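You operate a simulated robot arm through the tools that you are given. There is no shell and no other tool. Be economical: measure what you need, move in short steps, check, and stop when the job is done.

You are at the controls of a simulated robot arm. One attempt, no reset.

Task
Put one of the sleeves from the taped area of the wooden table on top of the small box there.

It is judged by the outcome, as a careful person would: the job done as asked, and still so three seconds after it is handed in. It fails if anything else is knocked over, pushed out of place, dropped, spilled or broken.

Robot
A 7-joint arm with a two-finger parallel gripper, fixed in place. Base frame: the origin is at the foot of the arm, x ahead of it, y to its left, z up; the work surface is at about z = 0.91. Readings come in m, rad, newtons and seconds.
With the tool pointing down near the work surface it reaches from about 0.28 to 0.68 m from the base axis. Its first joint turns from -1.152 to 1.152 rad. Payload 1.57 kg.
The tool frame sits at the grasp point between the pads (the TCP): z along the fingers, y along the line on which they close. The tips reach 0.03 m beyond it. The gripper opens to 0.11 m. The fingers are 0.024 m wide and 0.012 m thick; the gripper's body (0.048 by 0.112 m) begins 0.078 m behind the TCP.
Orientation is told as [roll, pitch, yaw] about the base's x, y, z axes, in that order, counted from this pose: with the fingers straight down and closing along the base's y, the tool's x points along the base's -x, its y along +y and its z along -z.

Tools
- The arm moves only by the tool jog_arm. Its argument "moves" is a list of rows, each an object (a shift or turn left out is 0, a gripper value left out holds the last) with "dp": the shift along the tool's x, y, z in units of 50 mm (1.0 is 50 mm), a list of three; "delta_rot": the turn, a rotation vector about the tool's x, y, z in units of 4 degrees (1.0 is 4 degrees), a list of three; "gripper": the gripper command, from -1 (fully open) to 1 (shut), values between in proportion. In form: [{"dp": [dx, dy, dz], "delta_rot": [ax, ay, az], "gripper": gripper}, ...]. A call has 1 to 12 rows; each row shifts and turns the commanded pose from where the row before left it, along the tool's axes as they then stand. A call with a number of a shift or a turn outside -1 to 1 is refused whole. Each row takes 0.2 s and may step no farther than 0.05 m and 0.15 rad from the row before; otherwise, or with a gripper value out of range, the whole call is refused. Where a pose cannot be reached the arm comes as near as it can. A force on the tool above 40 N (or 10 N above the force at the start of the call, whichever is more), or a blocked arm, ends the call early, and 0.2 s more pass. Each finger travels about 0.108 m/s and halts on what it meets, pressing with about 23 N; the grip force reading is that of the motor and also rises with nothing between the fingers. The clock runs only during rows and for 0.2 s after the last one: add rows that do not move to give the fingers time. It gives the time, the measured TCP pose, the force on the tool (base axes), the opening and the grip force at its end, in the units of the frame above (readings bear some noise), and new pictures: "views" is both (left out), scene, wrist or none.
- Cameras (640 x 400 px; columns grow to the right, rows downward): "scene" is fixed at [0.194, -0.4294, 1.382]; the picture's right is [0.48, -0.88, 0.00], its down [-0.61, -0.33, -0.72] and it looks along [0.64, 0.34, -0.69] (base axes); focal length 316 px, centre (320, 200). "wrist" rides on the gripper at [-0.036, 0, -0.08] in the tool frame; the picture's right is [0.00, -1.00, 0.00], its down [0.97, 0.00, -0.24] and it looks along [0.24, 0.00, 0.97] (tool axes); focal length 218 px, centre (320, 200).
- pixel_to_xyz(camera, pixels): for up to 12 pixels [column, row] of the newest picture of that camera ("zoom" is the newest enlarged one), the place [x, y, z] in the base frame of the surface seen there, good to about 0.003 m, but the place of the scene camera against the robot may be out by one fixed shift of up to 0.025 m in any direction. No time passes.
- inspect(camera, box): a new picture of the part [left, top, right, bottom] of that camera's present view, enlarged. No time passes.
- sign_off(): hands the job in; it is judged then, once.

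Work in short steps. Measure before you move; look again where a grasp or a placing could have gone wrong, and mend it. You have 60 turns and 120 pictures in all, those below and enlarged ones among them. Open the gripper and draw the arm clear of the work before you hand the job in, unless the task says otherwise; then end with one line.

The tools are called after "Call:" as name(argument=value, ...) on one line, values as JSON. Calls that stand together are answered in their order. jog_arm: Moves the arm, as the interface text tells. Its arguments: {"type":"object","properties":{"moves":{"type":"array"},"views":{"type":"string","enum":["both","scene","wrist","none"]}},"required":["moves"]} The other tools are called the same way: pixel_to_xyz (camera, pixels) gives the place of the surface under pixels of a picture; inspect (camera, box) takes an enlarged picture of a part of a camera's view; sign_off () hands the job in.

At the start:

```text
time_s: 0.0
tcp_pos: [0.2645, -0.3337, 1.2104]
tcp_rot: [0.0, -0.001, 0.0]
contact_force: [-0.4, 0.3, 0.8]
width: 0.11
finger_force: 0.1
```

scene: 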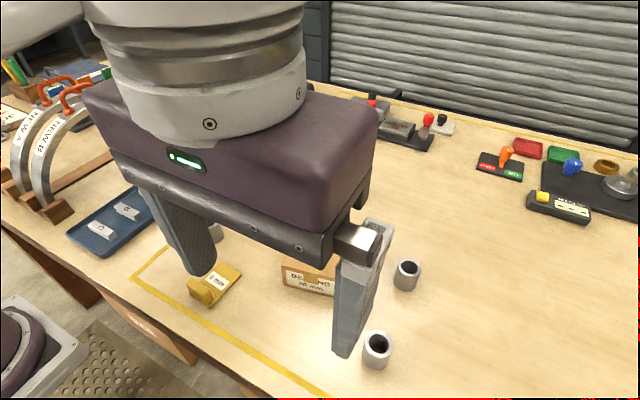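
wrist: 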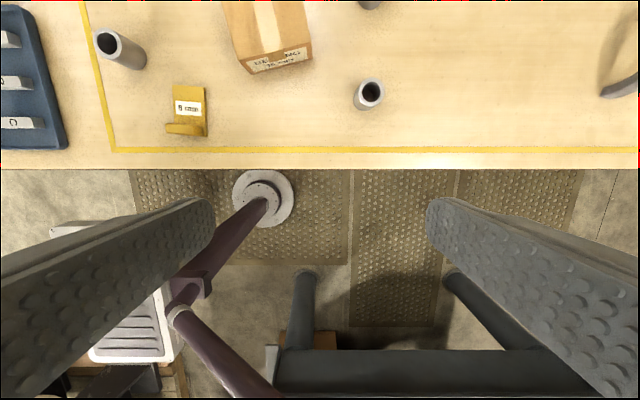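

The wrist picture shows three grey sleeves (about (120,48), (369,93), (370,2)) and the cardboard box at (270,35). I measure them from here.

Call:
pixel_to_xyz(camera="wrist", pixels=[[107, 42], [130, 60], [369, 93], [360, 100], [268, 15], [240, 60], [310, 45], [245, 72], [310, 62], [187, 105], [186, 130], [300, 130]])

Call:
inspect(camera="wrist", box=[80, 0, 400, 160])

Call:
inspect(camera="scene", box=[130, 200, 450, 400])

```text
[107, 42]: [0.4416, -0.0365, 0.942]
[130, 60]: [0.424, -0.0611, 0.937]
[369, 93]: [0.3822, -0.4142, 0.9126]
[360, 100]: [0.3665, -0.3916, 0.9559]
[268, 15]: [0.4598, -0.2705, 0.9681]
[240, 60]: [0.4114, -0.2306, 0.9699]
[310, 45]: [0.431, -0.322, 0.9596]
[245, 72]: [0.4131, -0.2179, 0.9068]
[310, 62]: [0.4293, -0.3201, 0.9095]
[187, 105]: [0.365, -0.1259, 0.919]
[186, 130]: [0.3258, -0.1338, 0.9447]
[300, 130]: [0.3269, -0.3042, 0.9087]
```

```text
2.00 times, centred on (240, 80) of wrist
```

zoom: 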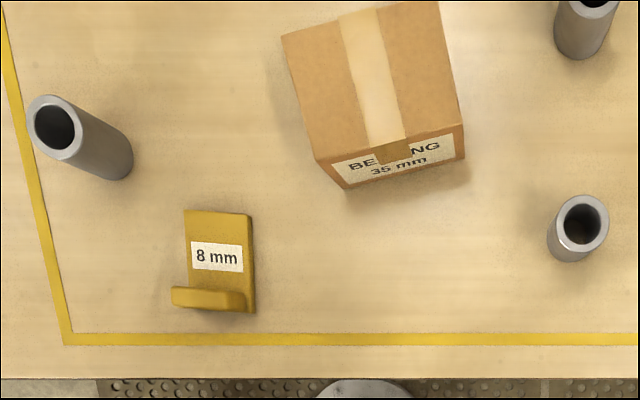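

```text
2.00 times, centred on (290, 300) of scene
```

zoom: 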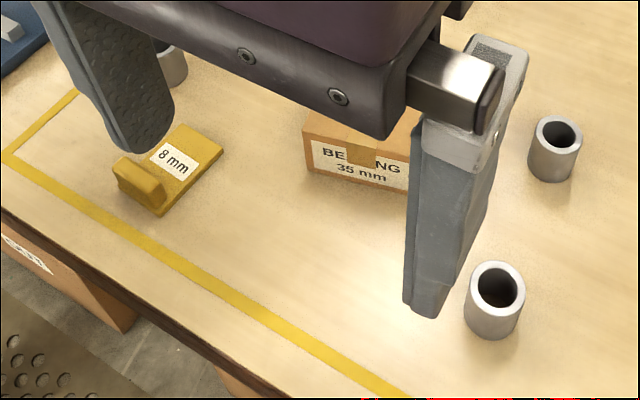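

Nearest sleeve is about (0.375, -0.405), top ~0.957, clear of the box. I move over it at a safe height and look.

Call:
jog_arm(moves=[{"dp": [-0.7, -0.5, 0]}, {"dp": [-0.7, -0.5, 0]}, {"dp": [-0.7, -0.4, 0]}, {"dp": [0, 0, 0.8]}, {"dp": [0, 0, 0.8]}, {}])

```text
time_s: 1.4
tcp_pos: [0.3703, -0.4038, 1.1322]
tcp_rot: [-0.001, 0.0, 0.0]
contact_force: [0.8, 0.7, 0.6]
width: 0.11
finger_force: 0.0
```

scene: 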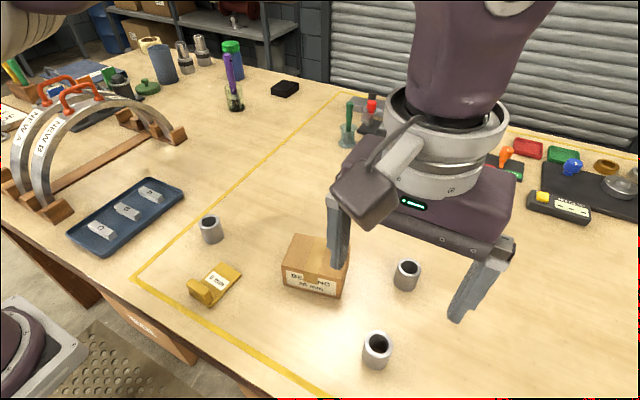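
wrist: 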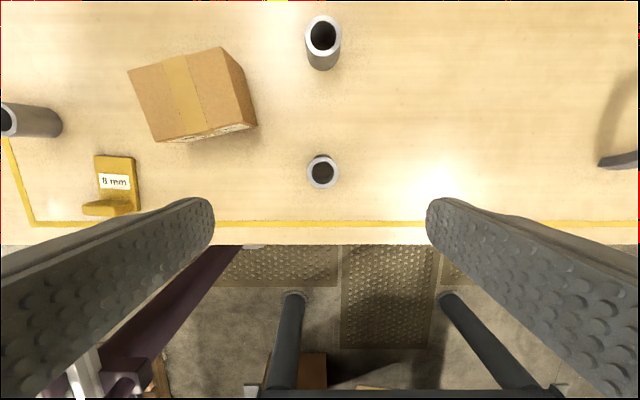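

The sleeve's rim now sits at (323,172), the other at (323,35), and the box top spans about (128,70)–(250,130). I measure rims and box corners.

Call:
inspect(camera="wrist", box=[110, 0, 370, 200])

Call:
pixel_to_xyz(camera="wrist", pixels=[[323, 158], [309, 171], [337, 171], [323, 184], [323, 19], [308, 35], [338, 35], [131, 72], [219, 50], [241, 121], [158, 140], [185, 95]])

```text
2.00 times, centred on (240, 100) of wrist
```

zoom: 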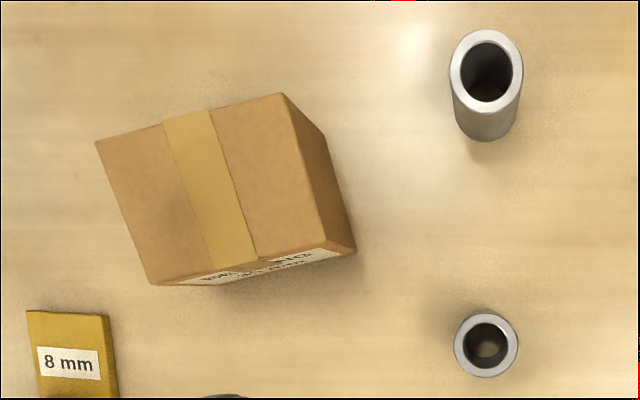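

```text
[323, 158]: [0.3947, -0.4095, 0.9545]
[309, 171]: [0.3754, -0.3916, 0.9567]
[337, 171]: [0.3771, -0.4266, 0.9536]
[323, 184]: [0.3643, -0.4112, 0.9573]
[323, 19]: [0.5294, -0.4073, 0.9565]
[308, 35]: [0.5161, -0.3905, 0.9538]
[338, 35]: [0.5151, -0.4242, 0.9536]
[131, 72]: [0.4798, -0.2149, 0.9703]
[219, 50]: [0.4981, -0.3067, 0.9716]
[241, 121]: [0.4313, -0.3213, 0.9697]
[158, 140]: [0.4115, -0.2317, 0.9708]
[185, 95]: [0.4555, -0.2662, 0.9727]
```

Sleeve: centre ≈(0.378,-0.409), top 0.956, about 35 mm wide. Box top centre ≈(0.455,-0.269) at z 0.971. I align and descend to just above the sleeve.

Call:
jog_arm(moves=[{"dp": [-0.154, -0.104, 0]}, {"dp": [0, 0, 0.8]}, {"dp": [0, 0, 0.8]}, {"dp": [0, 0, 0.8]}, {}])

```text
time_s: 2.6
tcp_pos: [0.3764, -0.41, 1.01]
tcp_rot: [-0.001, -0.001, 0.0]
contact_force: [-0.9, 0.6, -0.1]
width: 0.1101
finger_force: 0.1
```

scene: 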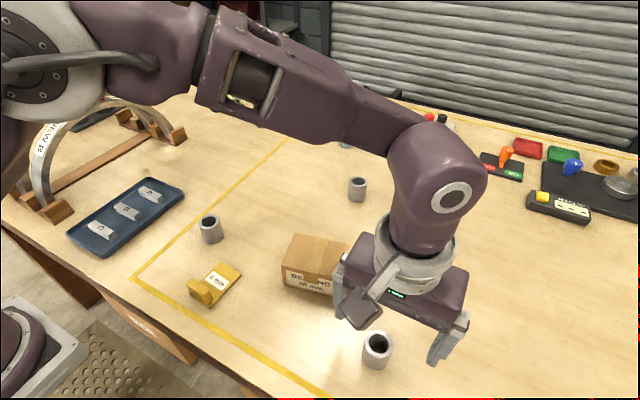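
wrist: 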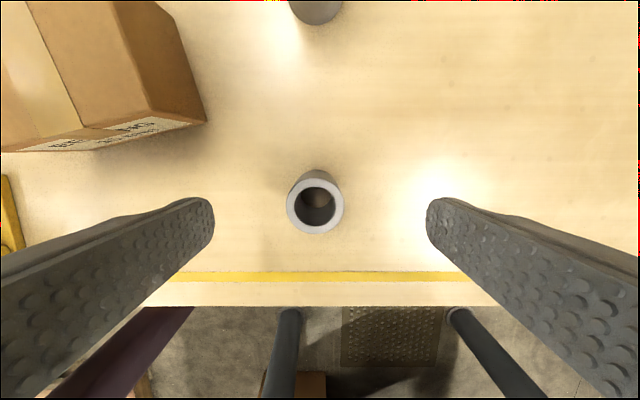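

The rim is now at (315,205); I remeasure it close up.

Call:
pixel_to_xyz(camera="wrist", pixels=[[315, 181], [291, 205], [339, 205], [315, 230], [400, 190], [205, 118]])

```text
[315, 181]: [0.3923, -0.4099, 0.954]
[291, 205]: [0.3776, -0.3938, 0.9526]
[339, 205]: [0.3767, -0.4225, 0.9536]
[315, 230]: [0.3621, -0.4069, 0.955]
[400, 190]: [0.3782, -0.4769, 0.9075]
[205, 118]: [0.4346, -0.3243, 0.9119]
```

Centre (0.377,-0.408), nearly aligned. I shift 1.5 mm in y, descend to TCP z≈0.945 and close.

Call:
jog_arm(moves=[{"dp": [0, 0.03, 0.5]}, {"dp": [0, 0, 0.5]}, {"dp": [0, 0, 0.3]}, {}, {"gripper": 1}, {"gripper": 1}, {"gripper": 1}, {"gripper": 1}])

```text
time_s: 4.4
tcp_pos: [0.3777, -0.4074, 0.9447]
tcp_rot: [-0.003, -0.001, -0.001]
contact_force: [0.6, -1.0, -0.8]
width: 0.0376
finger_force: 23.3
```

scene: 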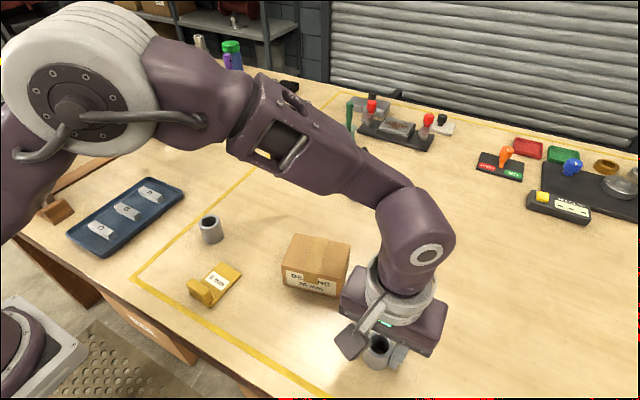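
wrist: 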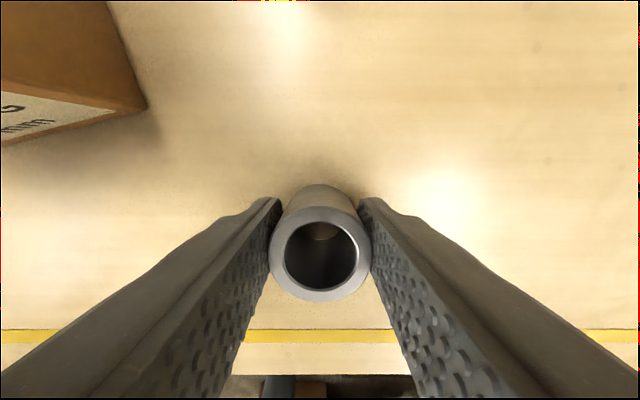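

The sleeve is held (width 0.0376, 23 N). I lift it straight up to about z 1.08.

Call:
jog_arm(moves=[{"dp": [0, 0, -0.4]}, {"dp": [0, 0, -0.8]}, {"dp": [0, 0, -0.8]}, {"dp": [0, 0, -0.7]}, {}], views="wrist")

```text
time_s: 5.6
tcp_pos: [0.3742, -0.4091, 1.0827]
tcp_rot: [-0.003, 0.001, 0.001]
contact_force: [0.1, 0.2, -2.8]
width: 0.0378
finger_force: 23.3
```

wrist: 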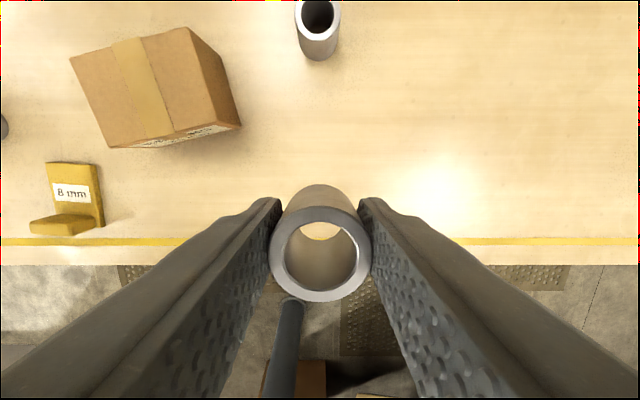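

The sleeve came up cleanly. I carry it over the box centre (0.455,-0.269).

Call:
jog_arm(moves=[{"dp": [-0.4, 0.7, 0]}, {"dp": [-0.4, 0.7, 0]}, {"dp": [-0.4, 0.7, 0]}, {"dp": [-0.4, 0.7, 0]}, {"dp": [0, 0, 0.5]}, {}])

```text
time_s: 7.0
tcp_pos: [0.4578, -0.2693, 1.0552]
tcp_rot: [-0.001, 0.001, -0.001]
contact_force: [0.0, -0.2, -2.4]
width: 0.0376
finger_force: 23.4
```

scene: 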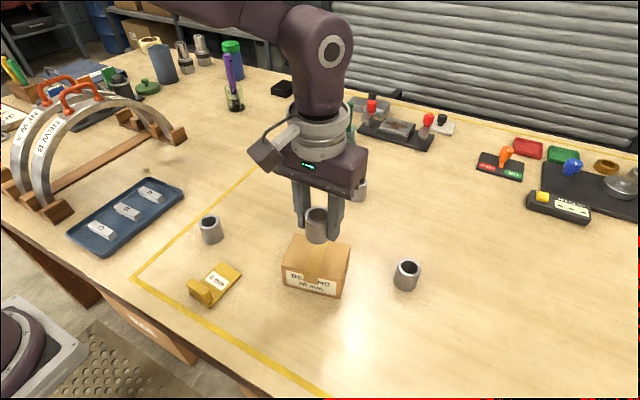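
wrist: 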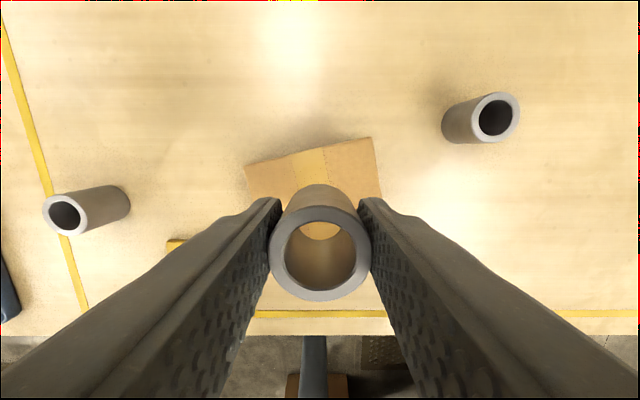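

The sleeve is over the box centre. I lower it gently to just above the box top (contact expected at TCP z ≈1.007).

Call:
jog_arm(moves=[{"dp": [0, 0, 0.4]}, {"dp": [0, 0, 0.3]}, {"dp": [0, 0, 0.16]}, {}, {}])

```text
time_s: 8.2
tcp_pos: [0.4569, -0.2693, 1.0131]
tcp_rot: [-0.003, 0.0, 0.0]
contact_force: [1.0, -1.4, -2.6]
width: 0.0375
finger_force: 23.3
```

scene: 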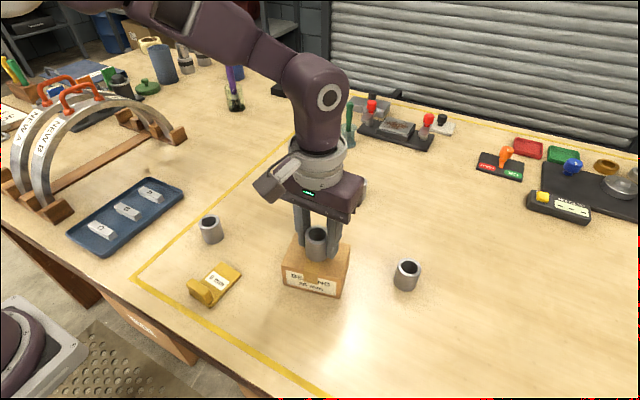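
wrist: 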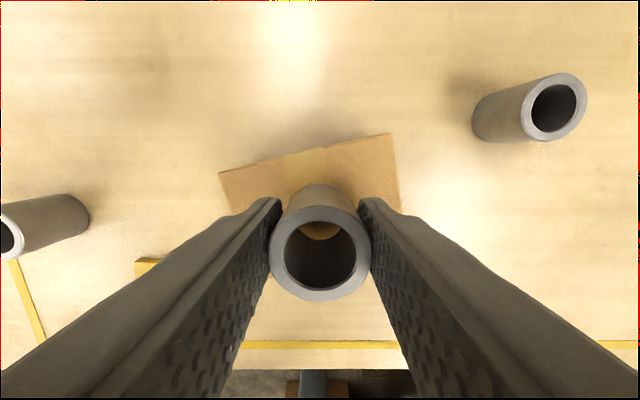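

No contact yet (force unchanged at -2.6 N). I go down in 1.5 mm steps watching the force.

Call:
jog_arm(moves=[{"dp": [0, 0, 0.04]}, {"dp": [0, 0, 0.03]}, {"dp": [0, 0, 0.03]}, {}], views="none")

Call:
inspect(camera="scene", box=[260, 190, 380, 310])

```text
time_s: 9.2
tcp_pos: [0.4588, -0.2698, 1.0072]
tcp_rot: [-0.001, 0.002, -0.001]
contact_force: [-0.2, 0.0, -1.2]
width: 0.0377
finger_force: 23.0
```

```text
3.33 times, centred on (320, 250) of scene
```

zoom: 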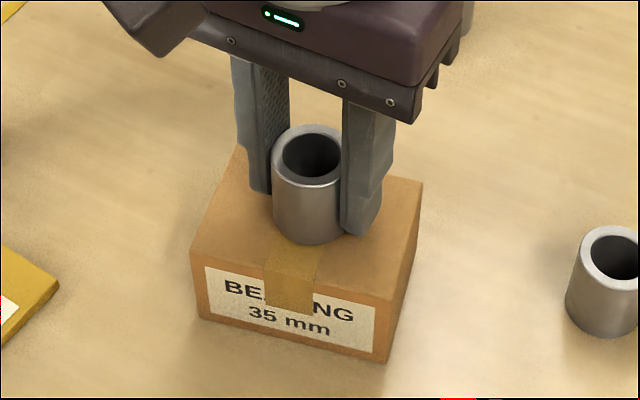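

The sleeve looks to be just at the box top. One or two more tiny steps to confirm contact.

Call:
jog_arm(moves=[{"dp": [0, 0, 0.03]}, {}], views="none")

```text
time_s: 9.8
tcp_pos: [0.458, -0.2692, 1.0054]
tcp_rot: [-0.003, -0.001, 0.001]
contact_force: [-0.2, 0.7, -2.3]
width: 0.0378
finger_force: 23.3
```

Noise is about 1 N; still no clear contact, so another tiny step.

Call:
jog_arm(moves=[{"dp": [0, 0, 0.03]}, {}], views="none")

```text
time_s: 10.4
tcp_pos: [0.4581, -0.2682, 1.0047]
tcp_rot: [-0.002, -0.001, 0.001]
contact_force: [-2.9, 1.8, 20.7]
width: 0.0379
finger_force: 22.4
```

Contact (force +20 N). I back off 0.8 mm to relieve it and open partway slowly.

Call:
jog_arm(moves=[{"dp": [0, 0, -0.018]}, {}, {"gripper": 0.2}, {"gripper": 0.0}, {"gripper": -0.1}, {}])

```text
time_s: 11.8
tcp_pos: [0.4588, -0.2668, 1.0044]
tcp_rot: [-0.002, 0.0, -0.001]
contact_force: [0.1, 0.0, 0.0]
width: 0.0606
finger_force: 0.0
```

scene: 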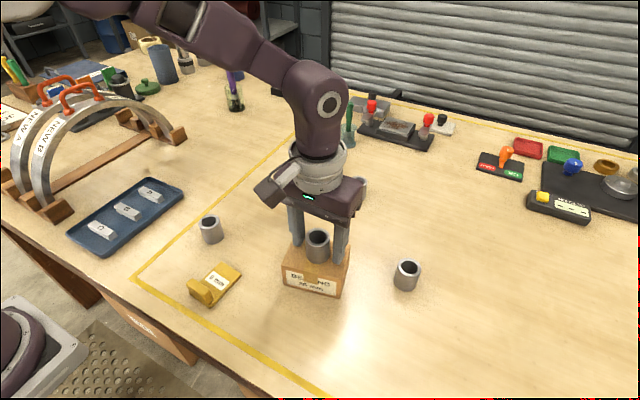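
wrist: 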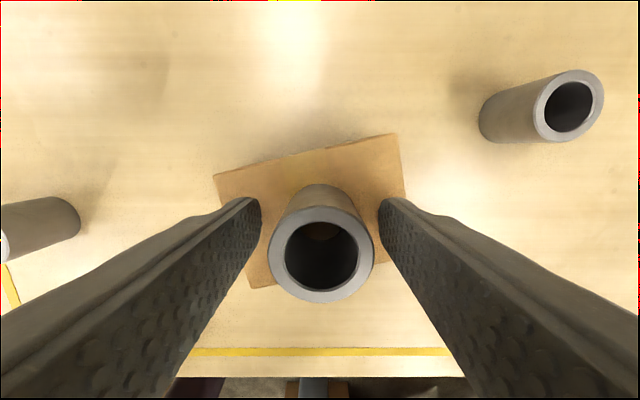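

The sleeve stands free between the pads. I rise straight up, clear of it.

Call:
jog_arm(moves=[{"dp": [0, 0, -0.4]}, {"dp": [0, 0, -0.8]}, {"dp": [0, 0, -0.9]}, {"dp": [0, 0, -0.9]}, {"dp": [0.8, 0, 0], "gripper": -1}, {"dp": [0.8, 0, 0]}, {}, {}])

Call:
inspect(camera="scene", box=[180, 160, 440, 320])

```text
time_s: 13.6
tcp_pos: [0.378, -0.2681, 1.1547]
tcp_rot: [-0.002, 0.001, 0.001]
contact_force: [-0.6, 0.7, 0.4]
width: 0.1103
finger_force: 0.1
```

scene: 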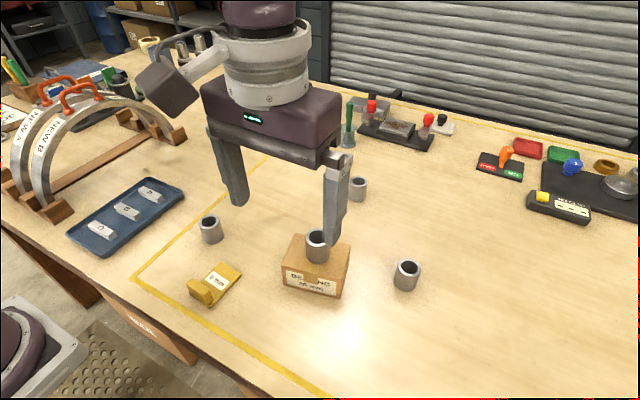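
wrist: 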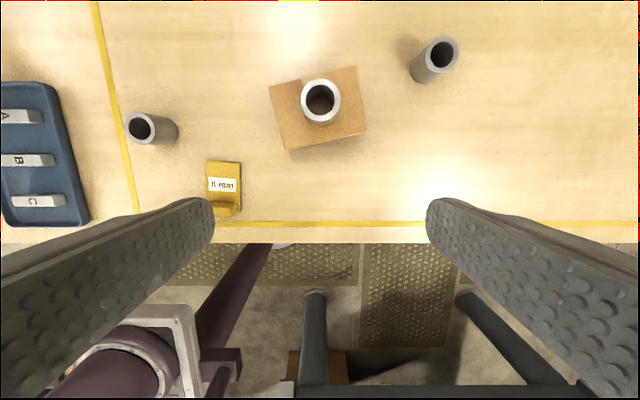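

```text
2.46 times, centred on (310, 240) of scene
```

zoom: 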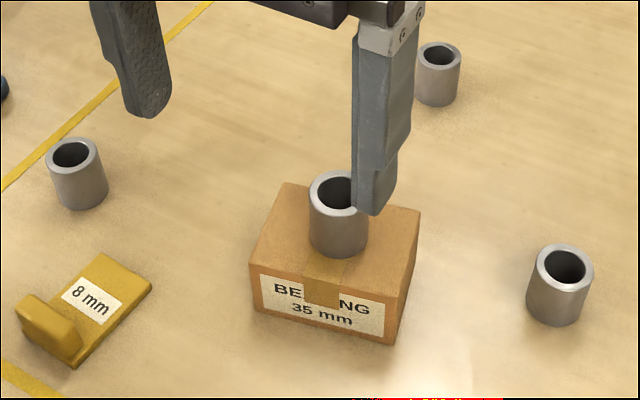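

The sleeve stands upright near the middle of the box top, the box and its neighbours haven't moved, and the arm is clear with the gripper open. I hand it in.

Call:
sign_off()

```text
The job is handed in.
```

One sleeve from the taped area now stands upright on top of the small box; nothing else was disturbed in the last pictures before I handed the job in.
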